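You operate a simulated robot arm through the tools that you are given. There is no shell and no other tool. Be economical: measure what you need, move in short steps, check, and stop when the job is done.

The job below is to be done with a simulated two-armed robot. You get a single attempt, and the scene is never put back.

## Task
Take the green mitt and leave it on the white cover. Turn the speed dial to 1 m/min. Turn the south dial to 8 mm. Put one of the white cups from the despatch bench top on the free board on the carton stack. Put the clear jar that says "teal" from the despatch bench top on the gap block and the clear jar labelled "blue" on the free board on the carton stack. Take the lid off the blue tin labelled "26" on the despatch bench top and lay it down there. Open the collars drawer, put the blue bottle from the despatch bench top in the inside of the collars drawer and shut the drawer again. Do these in any order. Set down upright: clear jar, blue bottle.
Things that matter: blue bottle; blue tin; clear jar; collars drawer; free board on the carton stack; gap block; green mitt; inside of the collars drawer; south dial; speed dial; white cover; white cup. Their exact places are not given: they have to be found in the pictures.

It is judged by the outcome, as a careful person would: the job done as asked, and still so three seconds after it is handed in. It fails if anything else is knocked over, pushed out of place, dropped, spilled or broken. A push-on lid holds only when it is set on centred and level and pressed home; a screw cap is set on level and turned clockwise until tight.

## Robot
Two 7-joint arms with two-finger parallel grippers on one trunk, on a base that drives. Base frame: it is fixed to the floor where the robot stands at the start and does not move with it; the origin is under the middle of the robot, x ahead of it, y to its left, z up. Units: cm, rad, N and s.
The left shoulder is at the start at [2, 17, 112.8], the right one opposite. With the tool pointing down near the work surface each hand reaches from about 20 to 66 cm from the robot's upright axis, wherever it stands, measured 20 degrees to its own side. Places, roughly: blue bottle (5x5x12 cm) [870, 250, 80]; blue tin [875, 250, 75]; clear jar [950, 225, 75]; collars drawer [900, 240, 60]; free board on the carton stack [700, 110, 60]; gap block [925, 200, 75]; green mitt (21x10x3 cm) [50, 0, 80]; inside of the collars drawer [900, 260, 50]; south dial [320, 70, 50]; speed dial [250, 120, 90]; white cover (38x42x1 cm) [210, -320, 80]; white cup (8x8x8 cm) [930, 220, 80]. Payload 3.8 kg a hand.
The tool frame of a hand sits at the grasp point between the pads (the TCP): z along the fingers, y along the line on which they close. The tips reach 3 cm beyond it. Largest opening 11 cm; finger width 2, thickness 1; the body of the gripper, 4.8 by 11.2 cm, starts 5.5 cm behind the TCP.
Orientation is that of the tool frame in the base frame, as [roll, pitch, yaw] about the fixed x, y, z axes, in that order (R = Rz(yaw) Ry(pitch) Rx(roll)). With the fingers straight down and closing along the base's y, the tool's x points along the base's -x, its y along +y and its z along -z.

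## Interface
- The arms move only by the tool apply_moves. It takes "left_commands", "right_commands" or both (then of equal length, played together; a hand with none holds still); each is a list of rows, each a list of 6 numbers: the shift along the base's x, y, z in cm, then the turn, a rotation vector about the base's x, y, z in rad. In form: [[x, y, z, ax, ay, az], ...]. A call has 1 to 20 rows; each row is the pose to reach, as a shift and turn from the pose commanded when the call began. "left_fingers" and "right_fingers" are, for a hand that has rows, the gripper command, from -1 (fully open) to 1 (shut), values between in proportion, set as the call begins (left out, the last holds). Each row takes 0.2 s and may step no farther than 5 cm and 0.15 rad from the row before; otherwise, or with a gripper value out of range, the whole call is refused. Where a pose cannot be reached the arm comes as near as it can. A force on the tool above 40 N (or 10 N above the force at the start of the call, whichever is more), or a blocked arm, ends the call early, and 0.2 s more pass. Each finger travels about 7.2 cm/s and halts on what it meets, pressing with about 37 N; the grip force reading is that of the motor and also rises with nothing between the fingers. The clock runs only during rows and for 0.2 s after the last one: add rows that repeat a pose to give the fingers time. The reply holds the time, the measured pose of the TCP, the force on the tool along the base axes, the opening and the grip force, in the units named above and with some noise, with the torque about the TCP (base axes, N m) and any sound that the robot's microphone picked up.
- Cameras (640 x 400 px; columns grow to the right, rows downward): "scene" is now at [10.46, -0.69, 127.16]; the picture's right is [-0.11, -0.99, 0.00], its down [-0.63, 0.07, -0.78] and it looks along [0.77, -0.08, -0.63] (base axes); focal length 262 px, centre (320, 200). "left" rides on the left gripper at [7.2, -1.7, -10.3] in its tool frame; the picture's right is [0.23, 0.97, 0.00], its down [-0.76, 0.18, -0.62] and it looks along [-0.61, 0.14, 0.78] (tool axes); focal length 222 px, centre (320, 200). "right" rides on the right gripper at [7.2, 1.7, -10.3] in its tool frame; the picture's right is [-0.23, 0.97, 0.00], its down [-0.76, -0.18, -0.62] and it looks along [-0.61, -0.14, 0.78] (tool axes); focal length 222 px, centre (320, 200).
- get_image(camera): a new picture of that camera. No time passes.
- move_column(by): slides the trunk up (or, below 0, down) by that many cm; the arms and the scene camera ride with it, the base frame stays. It gives what a move gives, with no picture.
- drive_base(legs): drives the robot by 1 to 6 legs, each [ahead, turn to the left] in cm and rad, along the robot's own axes; the way and the turn of a leg run together, so that a leg with both is an arc; at most 150 cm and 3.142 rad a leg. The arms and the cameras ride along, it lands a little off, and it stops where it bumps. It gives what a move gives.
- pan_tilt(pan, tilt): turns the head with the scene camera to pan (to the left, within 1.396 rad either way) and tilt (down, from -0.506 to 1.204), counted from straight ahead of the robot. It gives what a move gives.
- pixel_to_xyz(camera, pixels): for up to 12 pixels [column, row] of the newest picture of that camera ("zoom" is the newest enlarged one), the place [x, y, z] in the base frame of the surface seen there, good to about 0.2 cm. No time passes.
- enlarge(camera, box): a new picture of the part [left, top, right, bottom] of that camera's present view, enlarged. No time passes.
- job_done(): hands the job in; it is judged then, once.

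Keep the steps short. Do not move on a guess: measure, check each grasp and each placing, and mend mistakes. In all there are 145 turns and 178 pictures (those below and enlarged ones count). Leave the grippers open and the arms clear of the work at the hand-in unless told otherwise, and finish with a single line.

The tools are called after "Call:" as a command line: name --argument value ..., lists and objects as JSON in quotes. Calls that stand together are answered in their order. apply_moves: Moves the arms, as the interface text tells. Its arguments: {"type":"object","properties":{"left_commands":{"type":"array","items":{"type":"array","items":{"type":"number"}}},"left_fingers":{"type":"number"},"right_commands":{"type":"array","items":{"type":"array","items":{"type":"number"}}},"right_fingers":{"type":"number"}},"required":[]} The other tools are called the same way: move_column (by) slides the trunk up or down; drive_base (legs) drives the base; pan_tilt (pan, tilt) turns the head that bears the scene camera; get_image (camera) takes a picture; pixel_to_xyz (camera, pixels) gives the place of the surface under pixels of a picture; enlarge (camera, box) takes an enlarged picture of a part of a camera's view; job_done () hands the job in.

At the start:

```text
t: 0.0
left_tcp_pos: [45.59, 17.12, 101.5]
left_orientation: [3.141, 0.001, -3.14]
left_wrist_force: [-0.5, 0.9, 0.2]
left_torque: [0.0, 0.01, -0.01]
left_grip_width: 11.02
left_grasp_force: 0.1
right_tcp_pos: [49.23, -24.24, 105.89]
right_orientation: [-3.141, 0.001, 3.14]
right_wrist_force: [-0.1, -1.0, 0.5]
right_torque: [-0.01, -0.03, 0.01]
right_grip_width: 10.98
right_grasp_force: 0.1
trunk travel left (down, up): [-22.5, 34.5]
robot x, y, heading: [-0.31, 0.09, 0.003]
head pan, tilt: [-0.106, 0.682]
```

scene: 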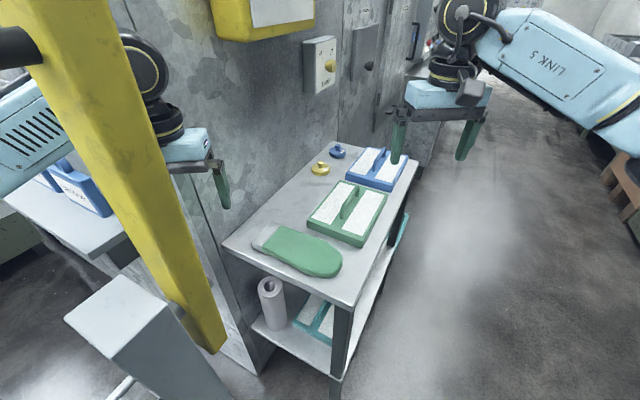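
right: 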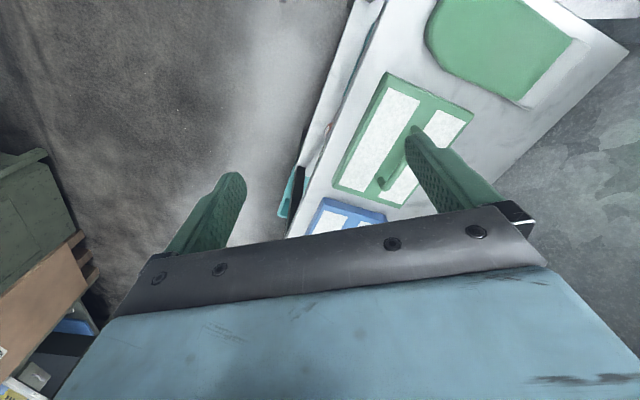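
left: 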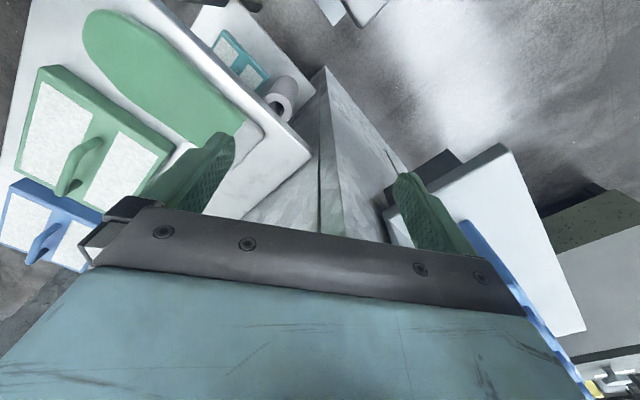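

The green mitt lies at about (300,252) in the scene picture. I measure it and the table around it.

Call:
pixel_to_xyz --camera "scene" --pixels '[[262, 240], [285, 245], [310, 255], [335, 262], [300, 235], [300, 268], [325, 275], [240, 245], [350, 290], [345, 215], [330, 60], [160, 220]]'

Call:
pan_tilt --pan 0.9 --tilt 0.4

Call:
get_image --camera "scene"

Call:
pan_tilt --pan -0.9 --tilt 0.3

Call:
get_image --camera "scene"

Call:
pan_tilt --pan -0.1 --tilt 0.1

Call:
get_image --camera "scene"

```text
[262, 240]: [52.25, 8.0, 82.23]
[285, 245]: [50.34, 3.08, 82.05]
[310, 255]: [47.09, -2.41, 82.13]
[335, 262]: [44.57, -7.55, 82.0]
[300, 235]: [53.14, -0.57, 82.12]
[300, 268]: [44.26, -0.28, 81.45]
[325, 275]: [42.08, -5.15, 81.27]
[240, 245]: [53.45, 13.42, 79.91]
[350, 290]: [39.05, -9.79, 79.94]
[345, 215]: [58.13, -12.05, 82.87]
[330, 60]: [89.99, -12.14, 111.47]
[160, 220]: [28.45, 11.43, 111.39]
```

```text
t: 1.3
left_tcp_pos: [45.61, 17.06, 101.35]
left_orientation: [-3.141, -0.002, -3.141]
left_wrist_force: [-0.2, 0.4, -0.3]
left_torque: [0.0, 0.02, -0.02]
left_grip_width: 11.01
left_grasp_force: 0.1
right_tcp_pos: [49.3, -24.26, 106.07]
right_orientation: [-3.141, 0.0, 3.14]
right_wrist_force: [0.9, 0.2, 0.1]
right_torque: [-0.03, -0.01, -0.03]
right_grip_width: 10.99
right_grasp_force: 0.1
trunk travel left (down, up): [-22.5, 34.5]
robot x, y, heading: [-0.23, 0.12, -0.0]
head pan, tilt: [0.901, 0.4]
```

```text
174 pictures are left
```

scene: 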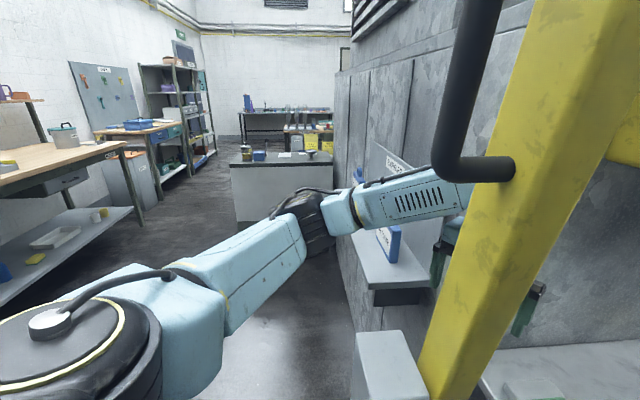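

```text
t: 3.1
left_tcp_pos: [45.58, 17.0, 101.36]
left_orientation: [-3.141, 0.0, -3.141]
left_wrist_force: [0.3, -0.1, -0.5]
left_torque: [0.0, 0.01, 0.01]
left_grip_width: 11.0
left_grasp_force: 0.1
right_tcp_pos: [49.22, -24.23, 105.92]
right_orientation: [3.141, 0.001, 3.141]
right_wrist_force: [0.0, -0.2, 0.5]
right_torque: [-0.01, 0.0, -0.01]
right_grip_width: 11.03
right_grasp_force: 0.1
trunk travel left (down, up): [-22.5, 34.5]
robot x, y, heading: [0.07, -0.05, -0.003]
head pan, tilt: [-0.901, 0.3]
```

```text
173 pictures are left
```

scene: 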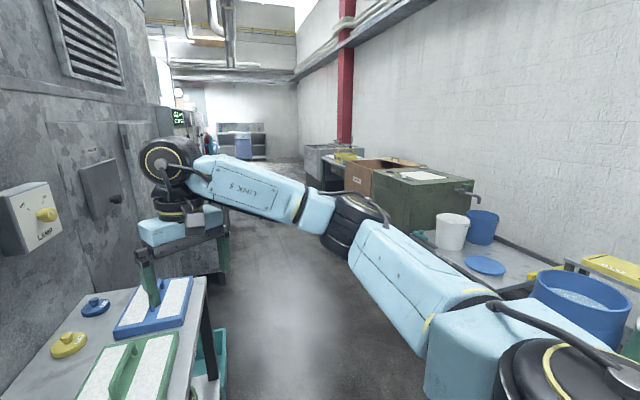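

```text
t: 4.2
left_tcp_pos: [45.62, 17.03, 101.49]
left_orientation: [-3.139, 0.001, -3.139]
left_wrist_force: [0.3, -0.3, 0.9]
left_torque: [0.02, 0.04, 0.04]
left_grip_width: 11.02
left_grasp_force: 0.0
right_tcp_pos: [49.14, -24.12, 106.13]
right_orientation: [-3.139, 0.0, 3.141]
right_wrist_force: [0.7, -0.9, 0.5]
right_torque: [-0.02, -0.01, -0.01]
right_grip_width: 11.0
right_grasp_force: 0.0
trunk travel left (down, up): [-22.5, 34.5]
robot x, y, heading: [-0.23, 0.1, 0.002]
head pan, tilt: [-0.099, 0.099]
```

```text
172 pictures are left
```

scene: 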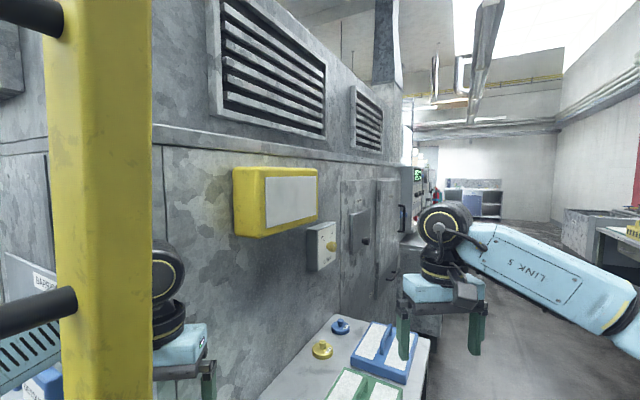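

I look closer at the mitt.

Call:
pan_tilt --pan -0.05 --tilt 0.85

Call:
enlarge --camera "scene" --box '[200, 120, 400, 245]'

```text
t: 5.3
left_tcp_pos: [45.51, 17.15, 101.37]
left_orientation: [3.14, 0.001, -3.139]
left_wrist_force: [0.8, 0.1, 0.1]
left_torque: [0.0, 0.03, -0.02]
left_grip_width: 11.0
left_grasp_force: 0.0
right_tcp_pos: [49.09, -24.24, 105.92]
right_orientation: [-3.141, 0.0, -3.141]
right_wrist_force: [-0.3, -0.1, -0.7]
right_torque: [0.01, 0.0, 0.02]
right_grip_width: 11.03
right_grasp_force: 0.2
trunk travel left (down, up): [-22.5, 34.5]
robot x, y, heading: [0.44, 0.17, -0.003]
head pan, tilt: [-0.051, 0.85]
```

```text
3.20 times, centred on (300, 182) of scene
```

zoom: 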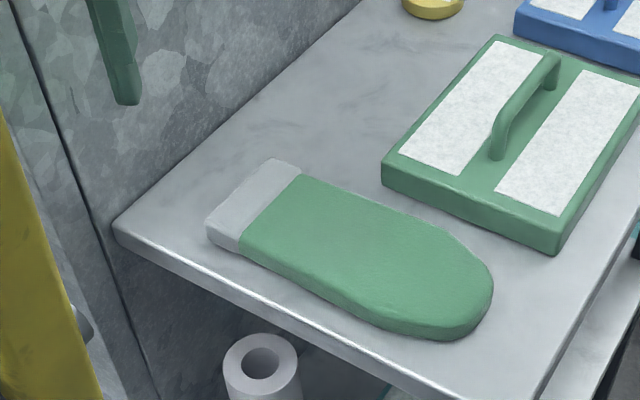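

Call:
pixel_to_xyz --camera "zoom" --pixels '[[212, 222], [270, 165], [248, 232], [298, 180], [340, 295], [390, 213], [395, 325], [460, 250], [300, 240], [440, 332], [484, 280], [370, 262]]'

```text
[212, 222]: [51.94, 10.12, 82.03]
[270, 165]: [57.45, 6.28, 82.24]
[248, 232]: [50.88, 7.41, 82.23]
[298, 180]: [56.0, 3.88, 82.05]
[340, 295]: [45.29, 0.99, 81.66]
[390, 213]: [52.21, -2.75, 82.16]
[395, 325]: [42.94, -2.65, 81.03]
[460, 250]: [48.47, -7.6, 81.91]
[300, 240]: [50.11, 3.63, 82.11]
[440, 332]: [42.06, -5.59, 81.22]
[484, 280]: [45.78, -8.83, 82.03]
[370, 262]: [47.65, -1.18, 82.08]
```

The mitt is about 7.9 cm wide at its middle (48.8, -0.9), axis along (-0.55,-0.83). I bring the right hand above it, turned +1.0 rad, staying high.

Call:
apply_moves --right_commands '[[0, 3.3, -1, 0, 0, 0.143], [0, 6.6, -3, 0, 0, 0.286], [0, 10, -5, 0, 0, 0.429], [0, 13.3, -7, 0, 0, 0.571], [0, 16.6, -9, 0, 0, 0.714], [-0.2, 20, -11, 0, 0, 0.857], [-0.4, 23.3, -13, 0, 0, 0.985], [-0.4, 23.3, -13, 0, 0, 0.985]]' --right_fingers -1

Call:
get_image --camera "right"

```text
t: 7.1
left_tcp_pos: [45.62, 16.95, 101.34]
left_orientation: [3.141, 0.0, 3.14]
left_wrist_force: [-1.2, -0.1, 0.4]
left_torque: [0.0, 0.03, -0.02]
left_grip_width: 11.02
left_grasp_force: 0.1
right_tcp_pos: [48.89, -0.87, 92.79]
right_orientation: [3.141, -0.001, -2.156]
right_wrist_force: [-0.4, 0.4, 0.3]
right_torque: [-0.04, -0.02, 0.02]
right_grip_width: 11.04
right_grasp_force: 0.0
trunk travel left (down, up): [-22.5, 34.5]
robot x, y, heading: [0.07, 0.05, -0.005]
head pan, tilt: [-0.051, 0.85]
```

```text
170 pictures are left
```

right: 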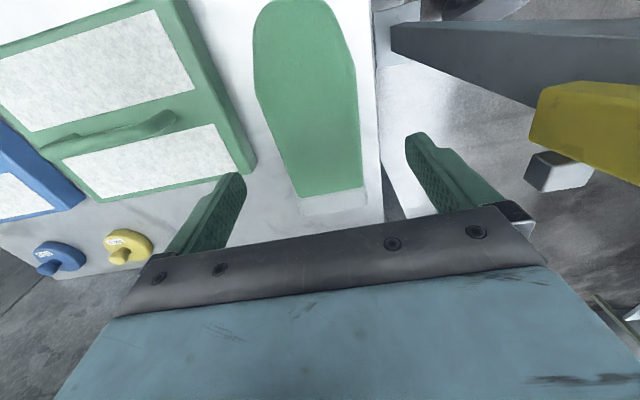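

Call:
pixel_to_xyz --camera "zoom" --pixels '[[384, 166], [384, 186], [470, 210], [470, 230], [555, 250]]'

```text
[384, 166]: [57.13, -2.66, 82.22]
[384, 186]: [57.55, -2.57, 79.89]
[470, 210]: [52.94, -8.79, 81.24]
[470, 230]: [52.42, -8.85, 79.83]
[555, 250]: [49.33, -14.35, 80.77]
```

Clearance to the green pad is about 1.2 cm; I narrow the fingers a little, then go down.

Call:
apply_moves --right_commands '[[0, 0, 0, 0, 0, 0], [-0.1, 0, -3, 0, 0, 0], [-0.1, 0, -6, 0, 0, 0], [-0.1, 0, -8, 0, 0, 0], [-0.1, 0, -9.4, 0, 0, 0], [-0.1, 0, -9.4, 0, 0, 0]]' --right_fingers -0.75

Call:
get_image --camera "right"

```text
t: 8.3
left_tcp_pos: [45.62, 17.04, 101.39]
left_orientation: [3.14, 0.001, 3.141]
left_wrist_force: [0.4, 0.8, 0.2]
left_torque: [0.04, 0.04, -0.01]
left_grip_width: 11.0
left_grasp_force: 0.0
right_tcp_pos: [49.16, -0.96, 85.13]
right_orientation: [-3.132, 0.011, -2.159]
right_wrist_force: [-6.1, -5.5, 18.5]
right_torque: [-0.67, -0.46, -0.27]
right_grip_width: 9.5
right_grasp_force: 0.1
trunk travel left (down, up): [-22.5, 34.5]
robot x, y, heading: [-0.2, 0.17, -0.002]
head pan, tilt: [-0.051, 0.85]
stopped in row 5 (right hand): the force on the tool passed its limit at 50 N (the readings are from after the stop); the commanded pose is now the measured one
```

```text
169 pictures are left
```

right: 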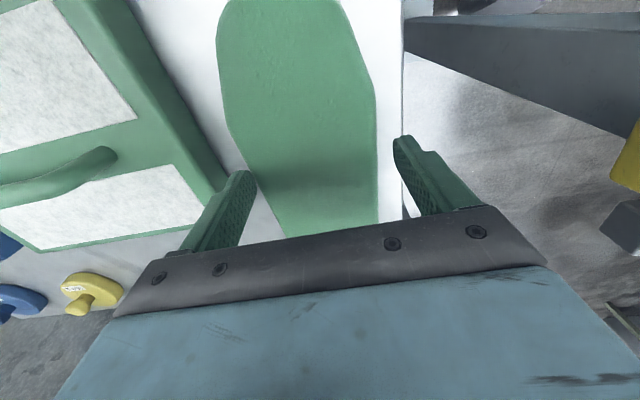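

The fingers touched at the mitt/pad edge. I lift, shift toward the narrower cuff part (51.2, 2.4), and retry.

Call:
apply_moves --right_commands '[[0, 0, 3, 0, 0, 0], [1, 1.7, 4, 0, 0, 0], [2, 3.4, 4, 0, 0, 0], [2, 3.4, 4, 0, 0, 0]]'

Call:
get_image --camera "right"

```text
t: 9.3
left_tcp_pos: [45.5, 17.0, 101.43]
left_orientation: [3.14, 0.0, -3.141]
left_wrist_force: [0.6, 0.1, 0.4]
left_torque: [0.01, 0.02, -0.01]
left_grip_width: 11.0
left_grasp_force: 0.1
right_tcp_pos: [49.91, 0.66, 88.84]
right_orientation: [-3.133, 0.009, -2.159]
right_wrist_force: [-0.2, -0.2, 0.3]
right_torque: [0.0, 0.0, 0.0]
right_grip_width: 9.61
right_grasp_force: 0.0
right hand out of reach, approached as far as the arm can: row 3, 4
trunk travel left (down, up): [-22.5, 34.5]
robot x, y, heading: [-0.03, 0.07, -0.002]
head pan, tilt: [-0.051, 0.85]
```

```text
168 pictures are left
```

right: 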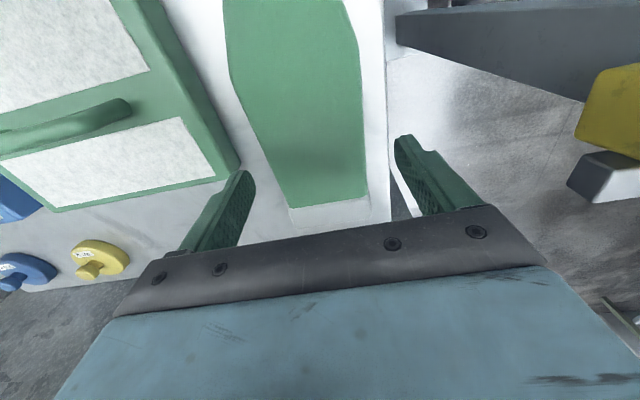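

The cuff is out of reach. The tip side at (45.6, -5.2) is reachable with 1.5 cm to the pad; I go there.

Call:
apply_moves --right_commands '[[-2, -3, 1, 0, 0, 0], [-4.3, -5.8, 1, 0, 0, 0], [-4.3, -5.8, 1, 0, 0, 0]]' --right_fingers -0.8

Call:
get_image --camera "right"

```text
t: 10.1
left_tcp_pos: [45.55, 17.12, 101.36]
left_orientation: [3.141, 0.0, -3.141]
left_wrist_force: [0.1, 0.2, -0.4]
left_torque: [0.0, -0.01, -0.01]
left_grip_width: 11.01
left_grasp_force: 0.1
right_tcp_pos: [45.67, -5.12, 89.78]
right_orientation: [-3.133, 0.01, -2.158]
right_wrist_force: [-0.2, -0.3, 0.4]
right_torque: [0.0, -0.01, -0.03]
right_grip_width: 9.91
right_grasp_force: 0.1
trunk travel left (down, up): [-22.5, 34.5]
robot x, y, heading: [0.19, -0.11, 0.003]
head pan, tilt: [-0.051, 0.85]
```

```text
167 pictures are left
```

right: 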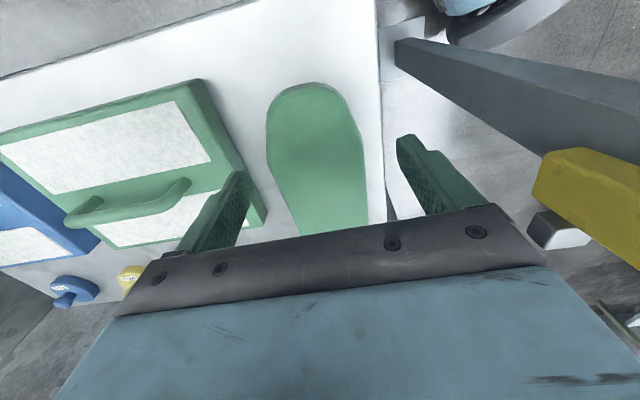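

Call:
apply_moves --right_commands '[[0, 0, -2, 0, 0, 0], [0, 0, -4, 0, 0, 0], [0, 0, -4, 0, 0, 0]]'

Call:
enlarge --camera "scene" --box '[220, 120, 420, 245]'

Call:
get_image --camera "right"

```text
t: 10.9
left_tcp_pos: [45.56, 17.03, 101.36]
left_orientation: [-3.141, 0.001, -3.141]
left_wrist_force: [0.0, -0.2, -1.3]
left_torque: [0.02, -0.06, 0.0]
left_grip_width: 10.99
left_grasp_force: 0.0
right_tcp_pos: [45.77, -5.01, 85.8]
right_orientation: [-3.134, 0.01, -2.158]
right_wrist_force: [-0.3, -0.1, 0.0]
right_torque: [-0.01, -0.01, 0.01]
right_grip_width: 9.91
right_grasp_force: 0.0
trunk travel left (down, up): [-22.5, 34.5]
robot x, y, heading: [-0.09, 0.15, -0.001]
head pan, tilt: [-0.051, 0.85]
```

```text
3.20 times, centred on (320, 182) of scene
```

zoom: 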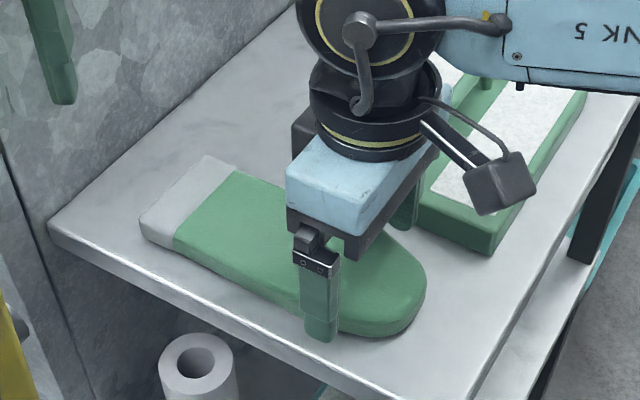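

```text
165 pictures are left
```

right: 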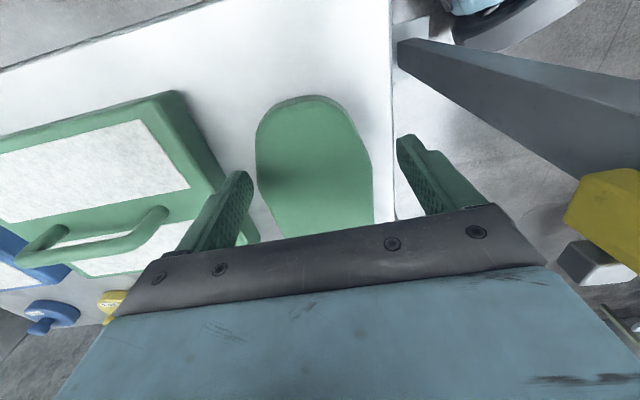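

Fingers straddle the mitt. I lower to tips near the table.

Call:
apply_moves --right_commands '[[0, 0, -1, 0, 0, 0], [0, 0, -2, 0, 0, 0], [0, 0, -2.4, 0, 0, 0]]'

```text
t: 11.4
left_tcp_pos: [45.54, 16.9, 101.54]
left_orientation: [-3.141, 0.0, 3.139]
left_wrist_force: [0.6, -0.6, 0.1]
left_torque: [0.03, 0.01, 0.0]
left_grip_width: 11.01
left_grasp_force: 0.0
right_tcp_pos: [45.96, -5.1, 84.92]
right_orientation: [-3.122, 0.018, -2.162]
right_wrist_force: [-8.3, -3.5, 21.5]
right_torque: [-0.59, -0.72, -0.29]
right_grip_width: 9.7
right_grasp_force: 0.0
trunk travel left (down, up): [-22.5, 34.5]
robot x, y, heading: [-0.04, -0.22, -0.002]
head pan, tilt: [-0.051, 0.85]
stopped in row 2 (right hand): the force on the tool passed its limit at 48 N (the readings are from after the stop); the commanded pose is now the measured one
```

Call:
enlarge --camera "right" --box '[140, 90, 300, 190]'

Call:
enlarge --camera "scene" --box '[280, 150, 400, 225]'

```text
4.00 times, centred on (220, 140) of right
```

zoom: 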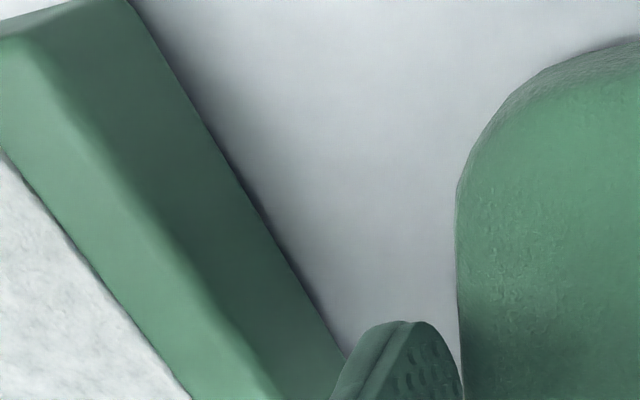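

```text
5.33 times, centred on (340, 188) of scene
```

zoom: 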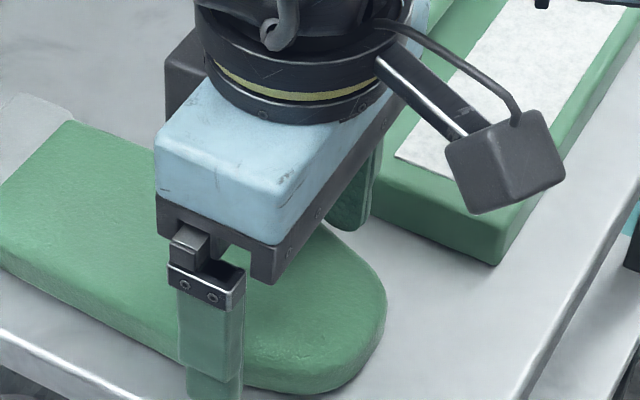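

Call:
enlarge --camera "right" --box '[200, 120, 440, 270]'

Call:
pixel_to_xyz --camera "zoom" --pixels '[[20, 85], [60, 140], [110, 140], [135, 165], [160, 80], [140, 100], [100, 150], [400, 150], [520, 60], [560, 60], [480, 180], [120, 180]]'

```text
2.67 times, centred on (320, 195) of right
```

zoom: 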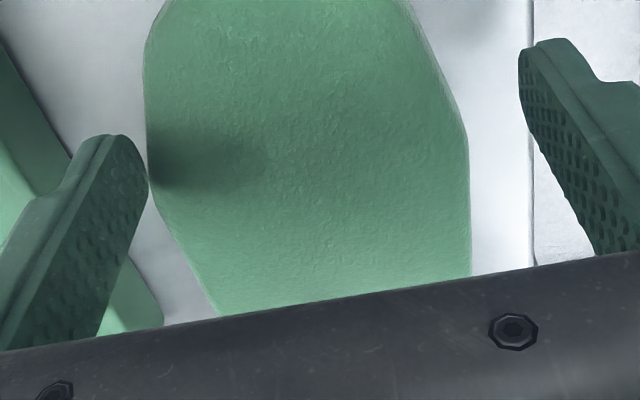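

```text
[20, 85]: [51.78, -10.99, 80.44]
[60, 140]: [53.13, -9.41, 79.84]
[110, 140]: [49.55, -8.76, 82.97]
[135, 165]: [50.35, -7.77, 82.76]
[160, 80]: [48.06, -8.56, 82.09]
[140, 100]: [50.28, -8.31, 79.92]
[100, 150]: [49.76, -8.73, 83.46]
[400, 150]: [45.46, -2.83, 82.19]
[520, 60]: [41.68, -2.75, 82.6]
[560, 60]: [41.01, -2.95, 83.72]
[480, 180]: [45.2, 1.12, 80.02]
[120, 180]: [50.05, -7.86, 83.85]
```

The far finger seems to be sitting on the mitt's edge. I lift 2 cm, open fully and try again here.

Call:
apply_moves --right_commands '[[-0.2, 0.1, 2, 0, 0, 0], [-0.2, 0.1, 2, 0, 0, 0], [-0.2, 0.1, 1, 0, 0, 0], [-0.2, 0.1, 0, 0, 0, 0], [-0.2, 0.1, -0.8, 0, 0, 0], [-0.2, 0.1, -1.5, 0, 0, 0], [-0.2, 0.1, -1.5, 0, 0, 0]]' --right_fingers -1

```text
t: 13.1
left_tcp_pos: [45.56, 16.94, 101.34]
left_orientation: [-3.142, 0.0, 3.14]
left_wrist_force: [-0.2, 1.0, -0.9]
left_torque: [0.0, -0.01, -0.01]
left_grip_width: 11.0
left_grasp_force: 0.0
right_tcp_pos: [45.7, -5.11, 83.34]
right_orientation: [-3.124, 0.015, -2.161]
right_wrist_force: [0.2, -0.5, 0.0]
right_torque: [-0.01, 0.0, 0.02]
right_grip_width: 10.98
right_grasp_force: 0.0
trunk travel left (down, up): [-22.5, 34.5]
robot x, y, heading: [0.03, -0.24, 0.004]
head pan, tilt: [-0.051, 0.85]
```

It went down freely. I close on the mitt.

Call:
apply_moves --right_commands '[[0, 0, 0, 0, 0, 0], [0, 0, 0, 0, 0, 0], [0, 0, 0, 0, 0, 0], [0, 0, 0, 0, 0, 0]]' --right_fingers 1

Call:
enlarge --camera "right" --box '[160, 80, 480, 280]'

```text
t: 14.1
left_tcp_pos: [45.54, 16.94, 101.37]
left_orientation: [3.142, -0.001, 3.14]
left_wrist_force: [-0.1, 0.4, 0.1]
left_torque: [0.01, 0.02, -0.02]
left_grip_width: 10.96
left_grasp_force: 0.2
right_tcp_pos: [45.78, -5.13, 83.26]
right_orientation: [-3.126, 0.015, -2.162]
right_wrist_force: [-1.0, -0.5, -0.5]
right_torque: [-0.1, 0.05, -0.02]
right_grip_width: 8.46
right_grasp_force: 36.8
trunk travel left (down, up): [-22.5, 34.5]
robot x, y, heading: [-0.09, 0.0, -0.003]
head pan, tilt: [-0.051, 0.85]
```

```text
2.00 times, centred on (320, 180) of right
```

zoom: 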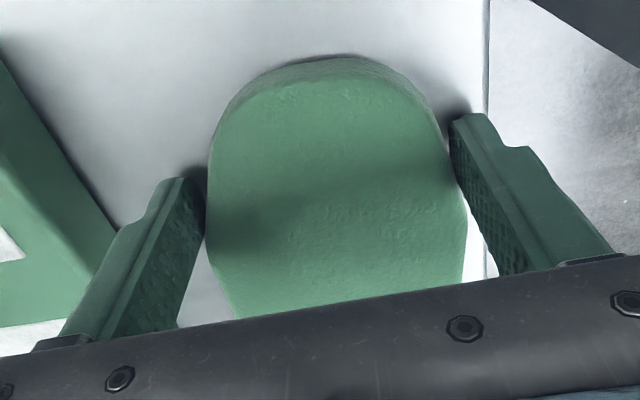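

Gripped at 8.46 cm wide. I lift.

Call:
apply_moves --right_commands '[[0, 0, 1.5, 0, 0, 0], [0, 0, 4, 0, 0, 0], [-1, -1, 8, 0, 0, 0], [-2, -2, 12, 0, 0, 0], [-3, -4, 16, 0, 0, 0]]'

Call:
get_image --camera "scene"

Call:
get_image --camera "right"

```text
t: 15.2
left_tcp_pos: [45.64, 16.88, 101.37]
left_orientation: [-3.142, -0.001, 3.139]
left_wrist_force: [-0.5, -0.5, -0.1]
left_torque: [-0.01, 0.02, -0.01]
left_grip_width: 11.01
left_grasp_force: 0.1
right_tcp_pos: [42.74, -9.08, 99.21]
right_orientation: [-3.124, 0.017, -2.161]
right_wrist_force: [-0.3, -0.6, -0.2]
right_torque: [-0.04, 0.04, 0.0]
right_grip_width: 0.0
right_grasp_force: 37.3
trunk travel left (down, up): [-22.5, 34.5]
robot x, y, heading: [-0.17, -0.18, -0.002]
head pan, tilt: [-0.051, 0.85]
```

```text
160 pictures are left
```

scene: 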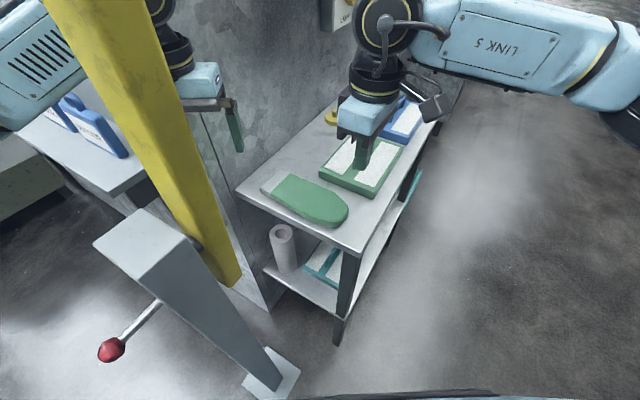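

```text
159 pictures are left
```

right: 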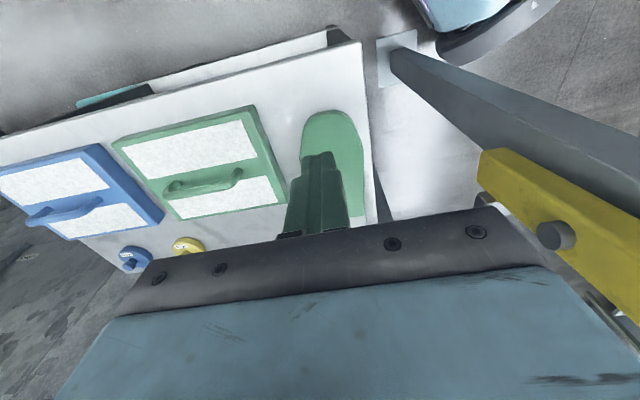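

The mitt slipped out at its rounded tip and still lies on the table. I measure it again to grip it at the middle.

Call:
enlarge --camera "scene" --box '[230, 130, 390, 230]'

```text
4.00 times, centred on (310, 180) of scene
```

zoom: 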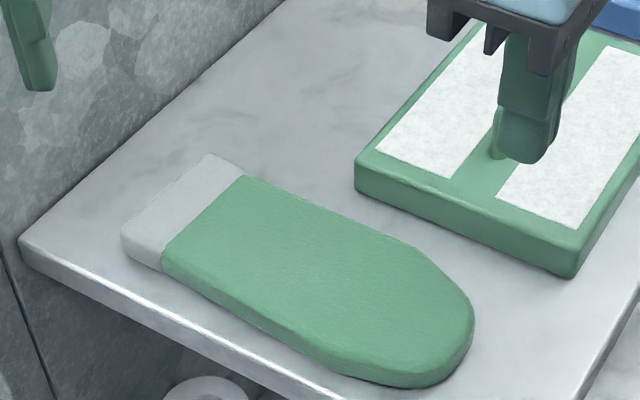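

Call:
pixel_to_xyz --camera "zoom" --pixels '[[125, 235], [208, 160], [168, 250], [242, 178], [290, 322], [290, 340], [370, 230], [350, 355], [420, 260], [357, 178], [470, 250], [460, 310]]'

```text
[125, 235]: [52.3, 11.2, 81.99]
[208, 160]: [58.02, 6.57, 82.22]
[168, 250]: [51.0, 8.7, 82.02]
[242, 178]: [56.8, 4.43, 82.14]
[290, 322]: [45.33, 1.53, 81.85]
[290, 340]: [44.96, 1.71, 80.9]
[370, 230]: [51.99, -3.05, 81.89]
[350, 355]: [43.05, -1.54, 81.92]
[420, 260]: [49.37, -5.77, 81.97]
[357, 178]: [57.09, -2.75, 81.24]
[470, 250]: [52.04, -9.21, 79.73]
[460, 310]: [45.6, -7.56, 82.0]
```

Call:
apply_moves --right_commands '[[2, 3, -3, 0, 0.024, -0.04], [4, 6, -6, 0, 0.024, -0.04], [5.8, 8.3, -10, 0, 0.024, -0.04], [5.8, 8.3, -13, 0, 0.024, -0.04], [5.8, 8.3, -13, 0, 0.024, -0.04]]' --right_fingers -1

Call:
apply_moves --right_commands '[[0, 0, -1, 0, 0, 0], [0, 0, -2, 0, 0, 0], [0, 0, -3, 0, 0, 0], [0, 0, -3.1, 0, 0, 0]]'

```text
t: 16.4
left_tcp_pos: [45.46, 17.03, 101.34]
left_orientation: [-3.14, 0.0, 3.14]
left_wrist_force: [-0.8, 0.5, -0.3]
left_torque: [0.01, 0.0, 0.0]
left_grip_width: 11.02
left_grasp_force: 0.1
right_tcp_pos: [48.57, -0.7, 86.25]
right_orientation: [3.138, 0.001, -2.2]
right_wrist_force: [0.2, -0.2, -0.6]
right_torque: [-0.01, -0.01, -0.03]
right_grip_width: 11.01
right_grasp_force: 0.0
trunk travel left (down, up): [-22.5, 34.5]
robot x, y, heading: [-0.17, -0.17, 0.001]
head pan, tilt: [-0.051, 0.85]
```

```text
t: 17.4
left_tcp_pos: [45.59, 17.13, 101.38]
left_orientation: [-3.141, 0.0, 3.139]
left_wrist_force: [-0.3, 0.4, -0.3]
left_torque: [0.02, 0.02, 0.01]
left_grip_width: 10.98
left_grasp_force: 0.1
right_tcp_pos: [48.51, -0.74, 83.14]
right_orientation: [3.139, 0.002, -2.199]
right_wrist_force: [0.0, 0.3, 0.5]
right_torque: [0.0, 0.05, -0.02]
right_grip_width: 10.99
right_grasp_force: 0.1
trunk travel left (down, up): [-22.5, 34.5]
robot x, y, heading: [-0.18, -0.15, -0.002]
head pan, tilt: [-0.051, 0.85]
```

Call:
apply_moves --right_commands '[[0, 0, 0, 0, 0, 0], [0, 0, 0, 0, 0, 0], [0, 0, 0, 0, 0, 0], [0, 0, 0, 0, 0, 0]]' --right_fingers 1

Call:
apply_moves --right_commands '[[0, 0, 0.5, 0, 0, 0], [0, 0, 1, 0, 0, 0], [0, 0, 1.5, 0, 0, 0], [0, 0, 2, 0, 0, 0]]'

Call:
enlarge --camera "scene" --box '[230, 130, 390, 230]'

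```text
t: 18.4
left_tcp_pos: [45.63, 16.99, 101.38]
left_orientation: [-3.141, 0.001, 3.14]
left_wrist_force: [0.0, 0.9, -0.5]
left_torque: [-0.01, -0.01, 0.02]
left_grip_width: 10.99
left_grasp_force: 0.2
right_tcp_pos: [48.68, -0.74, 83.14]
right_orientation: [3.138, 0.001, -2.201]
right_wrist_force: [-0.1, 0.4, 0.5]
right_torque: [-0.02, 0.0, 0.0]
right_grip_width: 8.91
right_grasp_force: 36.4
trunk travel left (down, up): [-22.5, 34.5]
robot x, y, heading: [-0.52, 0.17, -0.001]
head pan, tilt: [-0.051, 0.85]
```

```text
t: 19.4
left_tcp_pos: [45.52, 16.91, 101.41]
left_orientation: [-3.14, -0.001, 3.138]
left_wrist_force: [-0.9, -0.1, -0.4]
left_torque: [0.0, -0.02, 0.0]
left_grip_width: 11.03
left_grasp_force: 0.0
right_tcp_pos: [48.61, -0.69, 85.24]
right_orientation: [3.138, 0.002, -2.2]
right_wrist_force: [0.2, 0.5, -0.3]
right_torque: [0.01, 0.03, 0.04]
right_grip_width: 8.92
right_grasp_force: 36.9
trunk travel left (down, up): [-22.5, 34.5]
robot x, y, heading: [0.34, -0.07, -0.0]
head pan, tilt: [-0.051, 0.85]
```

```text
4.00 times, centred on (310, 180) of scene
```

zoom: 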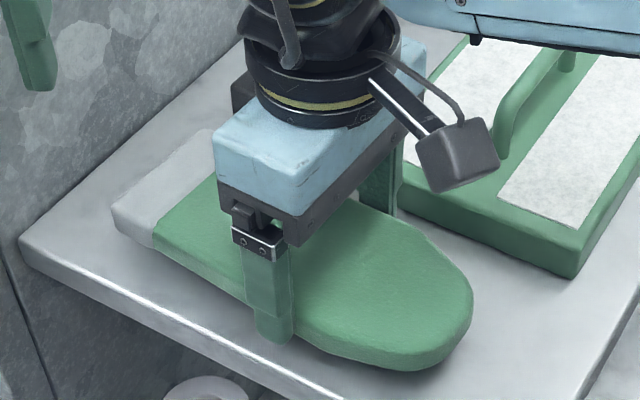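

It holds level. I lift slowly and draw the hand back, then look to the right.

Call:
apply_moves --right_commands '[[0, 0, 2, 0, 0, 0], [0, 0, 4, 0, 0, 0], [-1, -2, 7, 0, 0, 0], [-3, -4, 10, 0, 0, 0], [-5, -7, 13, 0, 0, 0], [-7, -10, 16, 0, 0, 0], [-9, -14, 18, 0, 0, 0], [-11, -18, 19, 0, 0, 0]]'

Call:
pan_tilt --pan -1.2 --tilt 0.3

Call:
get_image --camera "scene"

```text
t: 21.2
left_tcp_pos: [45.53, 16.96, 101.41]
left_orientation: [3.141, 0.001, 3.141]
left_wrist_force: [0.5, 0.0, 0.7]
left_torque: [0.0, -0.02, 0.03]
left_grip_width: 10.99
left_grasp_force: 0.1
right_tcp_pos: [37.51, -18.86, 104.12]
right_orientation: [3.138, 0.002, -2.202]
right_wrist_force: [0.3, -0.4, 0.0]
right_torque: [0.01, -0.02, -0.01]
right_grip_width: 8.89
right_grasp_force: 37.0
trunk travel left (down, up): [-22.5, 34.5]
robot x, y, heading: [0.09, -0.12, -0.002]
head pan, tilt: [-0.051, 0.85]
```

```text
t: 22.6
left_tcp_pos: [45.54, 17.0, 101.43]
left_orientation: [3.141, 0.0, 3.141]
left_wrist_force: [0.1, 0.4, 0.1]
left_torque: [0.01, 0.02, -0.03]
left_grip_width: 11.0
left_grasp_force: 0.0
right_tcp_pos: [37.71, -18.82, 104.23]
right_orientation: [3.137, 0.002, -2.199]
right_wrist_force: [0.1, 1.0, -1.0]
right_torque: [-0.06, -0.01, -0.01]
right_grip_width: 8.91
right_grasp_force: 37.3
trunk travel left (down, up): [-22.5, 34.5]
robot x, y, heading: [0.22, 0.46, -0.005]
head pan, tilt: [-1.201, 0.3]
```

```text
156 pictures are left
```

scene: 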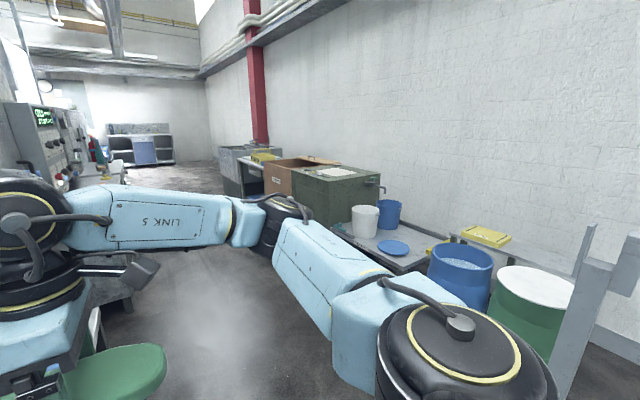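

Call:
pixel_to_xyz --camera "scene" --pixels '[[337, 171], [355, 170], [320, 171], [490, 233], [535, 285], [395, 247], [400, 215], [300, 180], [260, 157], [330, 215], [460, 262], [150, 145]]'

Call:
enlarge --camera "scene" --box '[200, 120, 440, 270]'

```text
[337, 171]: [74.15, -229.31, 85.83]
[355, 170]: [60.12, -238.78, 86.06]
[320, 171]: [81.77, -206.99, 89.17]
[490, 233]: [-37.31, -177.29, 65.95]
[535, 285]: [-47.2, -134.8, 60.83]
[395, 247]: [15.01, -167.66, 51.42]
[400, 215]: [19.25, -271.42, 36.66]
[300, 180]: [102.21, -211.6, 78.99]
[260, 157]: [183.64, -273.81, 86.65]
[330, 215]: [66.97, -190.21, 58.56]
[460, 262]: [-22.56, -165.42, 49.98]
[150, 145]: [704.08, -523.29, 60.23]
```

```text
2.67 times, centred on (320, 195) of scene
```

zoom: 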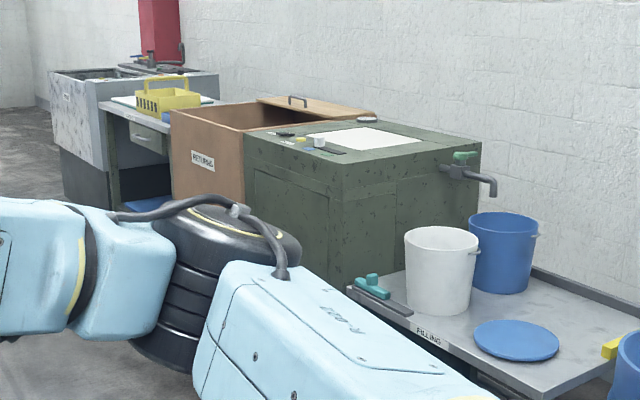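

The white cover should be on the far wall bench beyond the wooden box. I turn right clear of the table, drive a bit and look.

Call:
drive_base --legs '[[0, -1.4], [80, 0], [0, 0.7]]'

Call:
pan_tilt --pan -0.2 --tilt 0.25

Call:
get_image --camera "scene"

```text
t: 24.4
left_tcp_pos: [44.82, -0.01, 101.35]
left_orientation: [3.139, -0.001, 2.748]
left_wrist_force: [0.6, -0.2, 0.9]
left_torque: [0.0, 0.0, 0.02]
left_grip_width: 11.0
left_grasp_force: 0.0
right_tcp_pos: [23.82, -30.05, 104.18]
right_orientation: [3.138, 0.002, -2.592]
right_wrist_force: [0.0, 0.5, -0.8]
right_torque: [0.0, -0.02, 0.03]
right_grip_width: 8.89
right_grasp_force: 37.5
trunk travel left (down, up): [-22.5, 34.5]
robot x, y, heading: [-4.05, 2.03, -0.381]
head pan, tilt: [-1.201, 0.3]
stopped in leg 1: the robot was blocked; the commanded pose is now the measured one
```

```text
t: 25.7
left_tcp_pos: [44.96, 0.06, 101.42]
left_orientation: [3.141, -0.001, 2.748]
left_wrist_force: [0.3, -0.5, 0.9]
left_torque: [-0.01, 0.01, -0.04]
left_grip_width: 10.98
left_grasp_force: 0.1
right_tcp_pos: [23.84, -30.02, 104.18]
right_orientation: [3.138, 0.002, -2.592]
right_wrist_force: [-0.1, 0.0, -0.2]
right_torque: [-0.02, 0.01, 0.0]
right_grip_width: 8.91
right_grasp_force: 37.2
trunk travel left (down, up): [-22.5, 34.5]
robot x, y, heading: [-3.63, 2.66, -0.38]
head pan, tilt: [-0.201, 0.25]
```

```text
154 pictures are left
```

scene: 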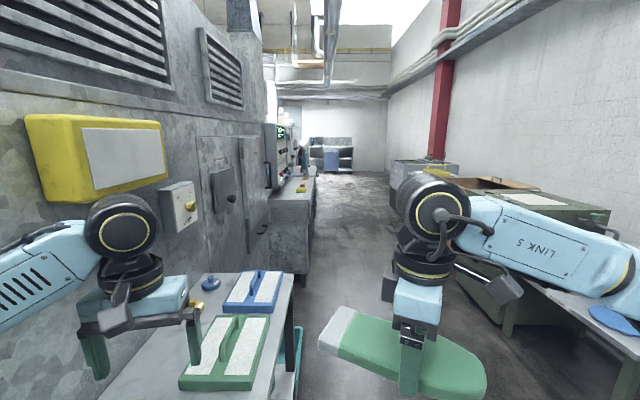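

The turn was blocked. I look to the left for what it hit.

Call:
pan_tilt --pan 0.9 --tilt 0.75

Call:
get_image --camera "scene"

Call:
pan_tilt --pan -1.1 --tilt 1.0

Call:
get_image --camera "scene"

```text
t: 27.0
left_tcp_pos: [44.95, -0.12, 101.46]
left_orientation: [-3.141, 0.0, 2.749]
left_wrist_force: [0.4, -0.7, -0.1]
left_torque: [0.0, 0.0, 0.03]
left_grip_width: 11.01
left_grasp_force: 0.0
right_tcp_pos: [23.89, -30.05, 104.19]
right_orientation: [3.136, 0.002, -2.592]
right_wrist_force: [0.4, 0.7, -1.9]
right_torque: [-0.02, 0.04, 0.03]
right_grip_width: 8.88
right_grasp_force: 37.1
trunk travel left (down, up): [-22.5, 34.5]
robot x, y, heading: [-3.18, 2.42, -0.379]
head pan, tilt: [0.901, 0.75]
```

```text
153 pictures are left
```

scene: 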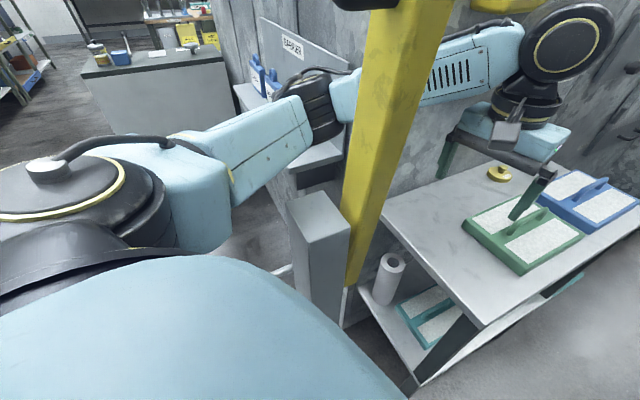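

```text
t: 29.0
left_tcp_pos: [44.87, -0.02, 101.3]
left_orientation: [3.14, 0.0, 2.749]
left_wrist_force: [-0.6, -0.3, 0.0]
left_torque: [0.01, 0.01, 0.0]
left_grip_width: 11.0
left_grasp_force: 0.0
right_tcp_pos: [23.85, -29.95, 104.13]
right_orientation: [3.139, 0.002, -2.592]
right_wrist_force: [0.1, 0.8, -0.2]
right_torque: [-0.03, 0.02, 0.02]
right_grip_width: 8.91
right_grasp_force: 37.1
trunk travel left (down, up): [-22.5, 34.5]
robot x, y, heading: [-3.74, 2.39, -0.379]
head pan, tilt: [-1.1, 1.0]
```

```text
152 pictures are left
```

scene: 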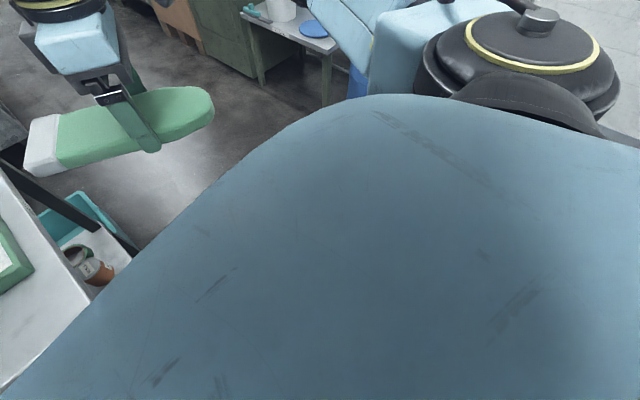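

The left forearm hooks behind the yellow boom post. I turn back and then bring the left hand around it on the left side.

Call:
drive_base --legs '[[0, 0.38]]'

Call:
pan_tilt --pan 0.7 --tilt 0.6

Call:
get_image --camera "scene"

Call:
pixel_to_xyz --camera "scene" --pixels '[[300, 60], [300, 200], [400, 200], [340, 150], [330, 260]]'

```text
t: 30.4
left_tcp_pos: [43.74, 15.0, 101.44]
left_orientation: [-3.134, 0.008, 3.092]
left_wrist_force: [4.0, -1.7, -1.2]
left_torque: [0.21, 0.45, 0.21]
left_grip_width: 11.01
left_grasp_force: 0.1
right_tcp_pos: [32.68, -19.88, 104.1]
right_orientation: [3.137, 0.002, -2.276]
right_wrist_force: [0.0, 0.3, -0.4]
right_torque: [0.01, 0.01, 0.02]
right_grip_width: 8.91
right_grasp_force: 37.0
trunk travel left (down, up): [-22.5, 34.5]
robot x, y, heading: [-3.46, 2.49, -0.065]
head pan, tilt: [-1.1, 1.0]
stopped in leg 1: the force on the tool passed its limit at 72 N (the readings are from after the stop); the commanded pose is now the measured one
```

```text
t: 32.2
left_tcp_pos: [43.75, 14.9, 101.38]
left_orientation: [-3.133, 0.007, 3.091]
left_wrist_force: [8.2, -3.9, -0.7]
left_torque: [0.42, 0.74, 0.42]
left_grip_width: 11.0
left_grasp_force: 0.0
right_tcp_pos: [32.71, -19.77, 104.1]
right_orientation: [3.138, 0.003, -2.276]
right_wrist_force: [0.2, -0.8, -0.2]
right_torque: [0.01, 0.02, 0.01]
right_grip_width: 8.89
right_grasp_force: 37.7
trunk travel left (down, up): [-22.5, 34.5]
robot x, y, heading: [-3.42, 2.48, -0.059]
head pan, tilt: [0.7, 0.6]
```

```text
151 pictures are left
```

scene: 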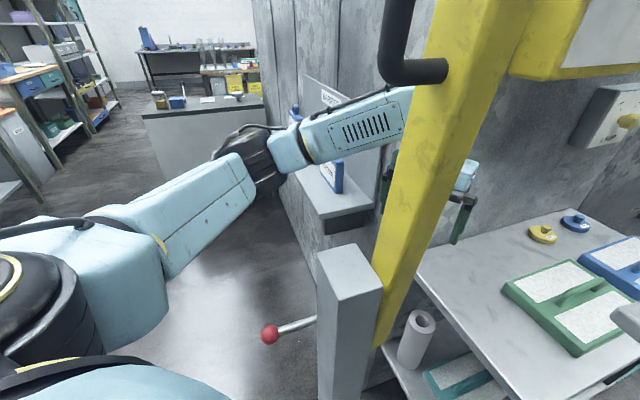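

```text
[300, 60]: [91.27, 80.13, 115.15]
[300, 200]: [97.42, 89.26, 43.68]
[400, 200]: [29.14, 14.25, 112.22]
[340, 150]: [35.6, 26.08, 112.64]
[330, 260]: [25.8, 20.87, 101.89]
```

The gripper rests against the boom. I ease it off forward, then left and back around the boom.

Call:
apply_moves --left_commands '[[2.5, -1, 0, 0, 0, 0], [3.5, 2, 0, 0, 0, 0], [3.5, 6, 0, 0, 0, 0], [3, 10, 0, 0, 0, 0], [2, 14, 0, 0, 0, 0]]'

Call:
get_image --camera "scene"

```text
t: 33.4
left_tcp_pos: [45.6, 29.0, 101.44]
left_orientation: [-3.132, 0.007, 3.089]
left_wrist_force: [0.1, 0.6, 0.6]
left_torque: [0.0, 0.02, 0.01]
left_grip_width: 11.0
left_grasp_force: 0.0
right_tcp_pos: [32.53, -19.81, 104.19]
right_orientation: [3.139, 0.001, -2.277]
right_wrist_force: [-0.3, -0.6, -0.2]
right_torque: [-0.05, 0.02, 0.02]
right_grip_width: 8.9
right_grasp_force: 37.0
trunk travel left (down, up): [-22.5, 34.5]
robot x, y, heading: [-3.2, 2.27, -0.064]
head pan, tilt: [0.7, 0.6]
```

```text
150 pictures are left
```

scene: 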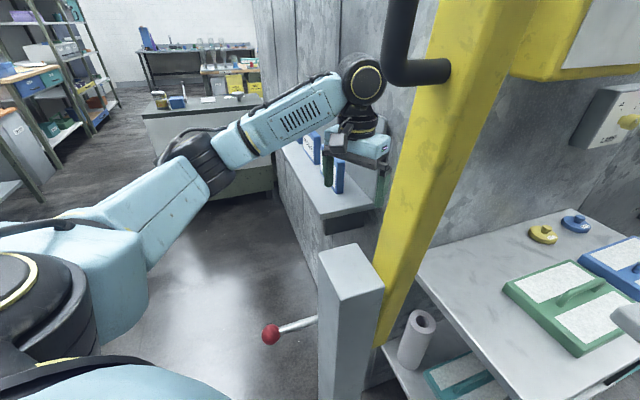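

Call:
apply_moves --left_commands '[[-3, 2, 0, 0, 0, 0], [-7, 3, 0, 0, 0, 0], [-11, 4, 0, 0, 0, 0], [-15, 4, 0, 0, 0, 0], [-19, 4, 0, 0, 0, 0], [-22, 4, 0, 0, 0, 0], [-22, 4, 0, 0, 0, 0]]'

Call:
get_image --camera "scene"

```text
t: 35.0
left_tcp_pos: [23.58, 32.95, 101.53]
left_orientation: [-3.134, 0.007, 3.092]
left_wrist_force: [1.0, 0.7, 0.4]
left_torque: [0.02, 0.01, -0.02]
left_grip_width: 11.0
left_grasp_force: 0.1
right_tcp_pos: [32.54, -19.92, 104.14]
right_orientation: [3.139, 0.003, -2.275]
right_wrist_force: [0.0, 0.5, -1.1]
right_torque: [-0.03, 0.04, 0.0]
right_grip_width: 8.9
right_grasp_force: 37.6
trunk travel left (down, up): [-22.5, 34.5]
robot x, y, heading: [-3.47, 2.52, -0.06]
head pan, tilt: [0.7, 0.6]
```

```text
149 pictures are left
```

scene: 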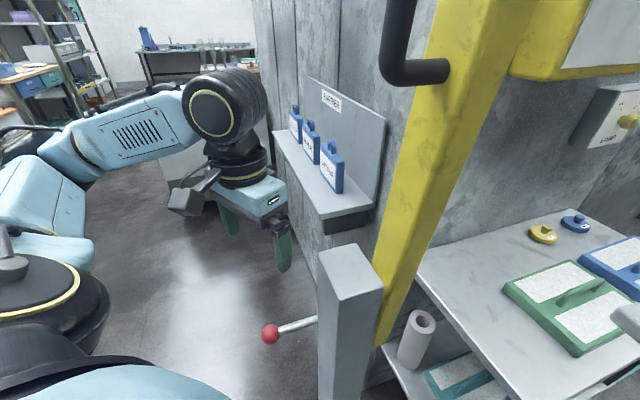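

Left hand is clear of the boom. I back up 35 cm and turn right.

Call:
drive_base --legs '[[-35, 0], [0, -1.25]]'

Call:
pan_tilt --pan 0.4 --tilt 0.35

Call:
get_image --camera "scene"

Call:
pan_tilt --pan -0.3 --tilt 0.4

Call:
get_image --camera "scene"

```text
t: 40.4
left_tcp_pos: [-0.97, -11.36, 101.45]
left_orientation: [-3.132, 0.008, 1.841]
left_wrist_force: [-0.3, 0.0, 0.3]
left_torque: [0.01, -0.04, -0.02]
left_grip_width: 11.02
left_grasp_force: 0.0
right_tcp_pos: [-48.07, -36.7, 104.07]
right_orientation: [3.138, 0.003, 2.76]
right_wrist_force: [0.6, 0.5, -1.3]
right_torque: [0.02, 0.03, 0.02]
right_grip_width: 8.9
right_grasp_force: 36.1
trunk travel left (down, up): [-22.5, 34.5]
robot x, y, heading: [-38.59, 4.59, -1.307]
head pan, tilt: [0.7, 0.6]
```

```text
t: 41.2
left_tcp_pos: [-1.01, -11.4, 101.44]
left_orientation: [-3.136, 0.009, 1.842]
left_wrist_force: [-0.2, 0.3, -0.3]
left_torque: [-0.02, -0.01, -0.03]
left_grip_width: 10.99
left_grasp_force: 0.0
right_tcp_pos: [-48.09, -36.58, 104.22]
right_orientation: [3.137, 0.001, 2.759]
right_wrist_force: [-0.6, 0.3, -0.5]
right_torque: [0.02, 0.0, 0.01]
right_grip_width: 8.88
right_grasp_force: 37.2
trunk travel left (down, up): [-22.5, 34.5]
robot x, y, heading: [-38.56, 4.43, -1.313]
head pan, tilt: [0.4, 0.351]
```

```text
148 pictures are left
```

scene: 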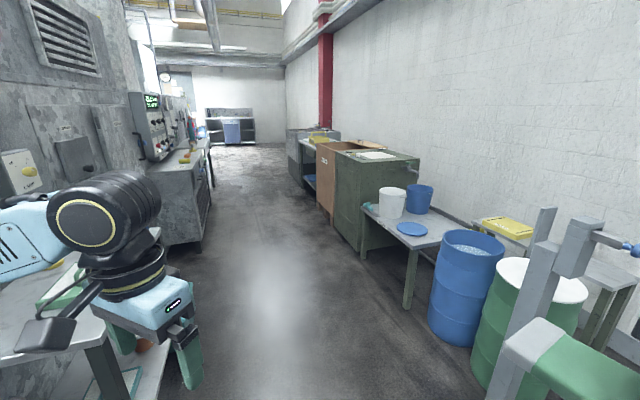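

```text
t: 42.2
left_tcp_pos: [-0.92, -11.32, 101.48]
left_orientation: [-3.133, 0.009, 1.841]
left_wrist_force: [0.5, -0.1, -1.4]
left_torque: [0.01, 0.0, 0.0]
left_grip_width: 11.0
left_grasp_force: 0.1
right_tcp_pos: [-48.19, -36.69, 104.15]
right_orientation: [3.138, 0.001, 2.757]
right_wrist_force: [-0.3, 0.5, -1.1]
right_torque: [0.02, 0.01, -0.02]
right_grip_width: 8.87
right_grasp_force: 37.3
trunk travel left (down, up): [-22.5, 34.5]
robot x, y, heading: [-38.19, 4.39, -1.312]
head pan, tilt: [-0.3, 0.4]
```

```text
147 pictures are left
```

scene: 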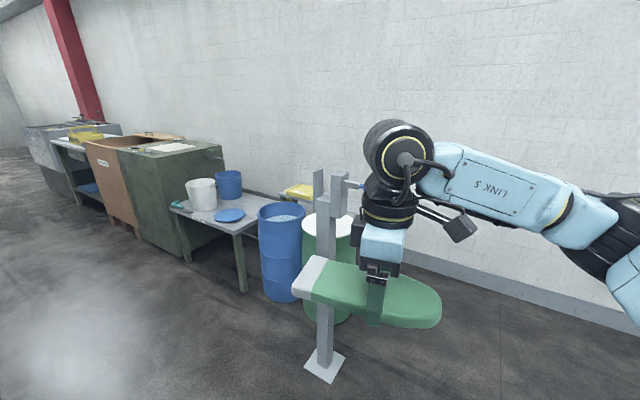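

Call:
pixel_to_xyz --camera "scene" --pixels '[[325, 365], [320, 200], [175, 205], [245, 285], [110, 200], [275, 280]]'

```text
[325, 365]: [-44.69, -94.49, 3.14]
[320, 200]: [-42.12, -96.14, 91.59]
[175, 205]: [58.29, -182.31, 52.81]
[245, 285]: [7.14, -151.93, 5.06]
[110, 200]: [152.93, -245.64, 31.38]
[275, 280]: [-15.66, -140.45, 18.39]
```

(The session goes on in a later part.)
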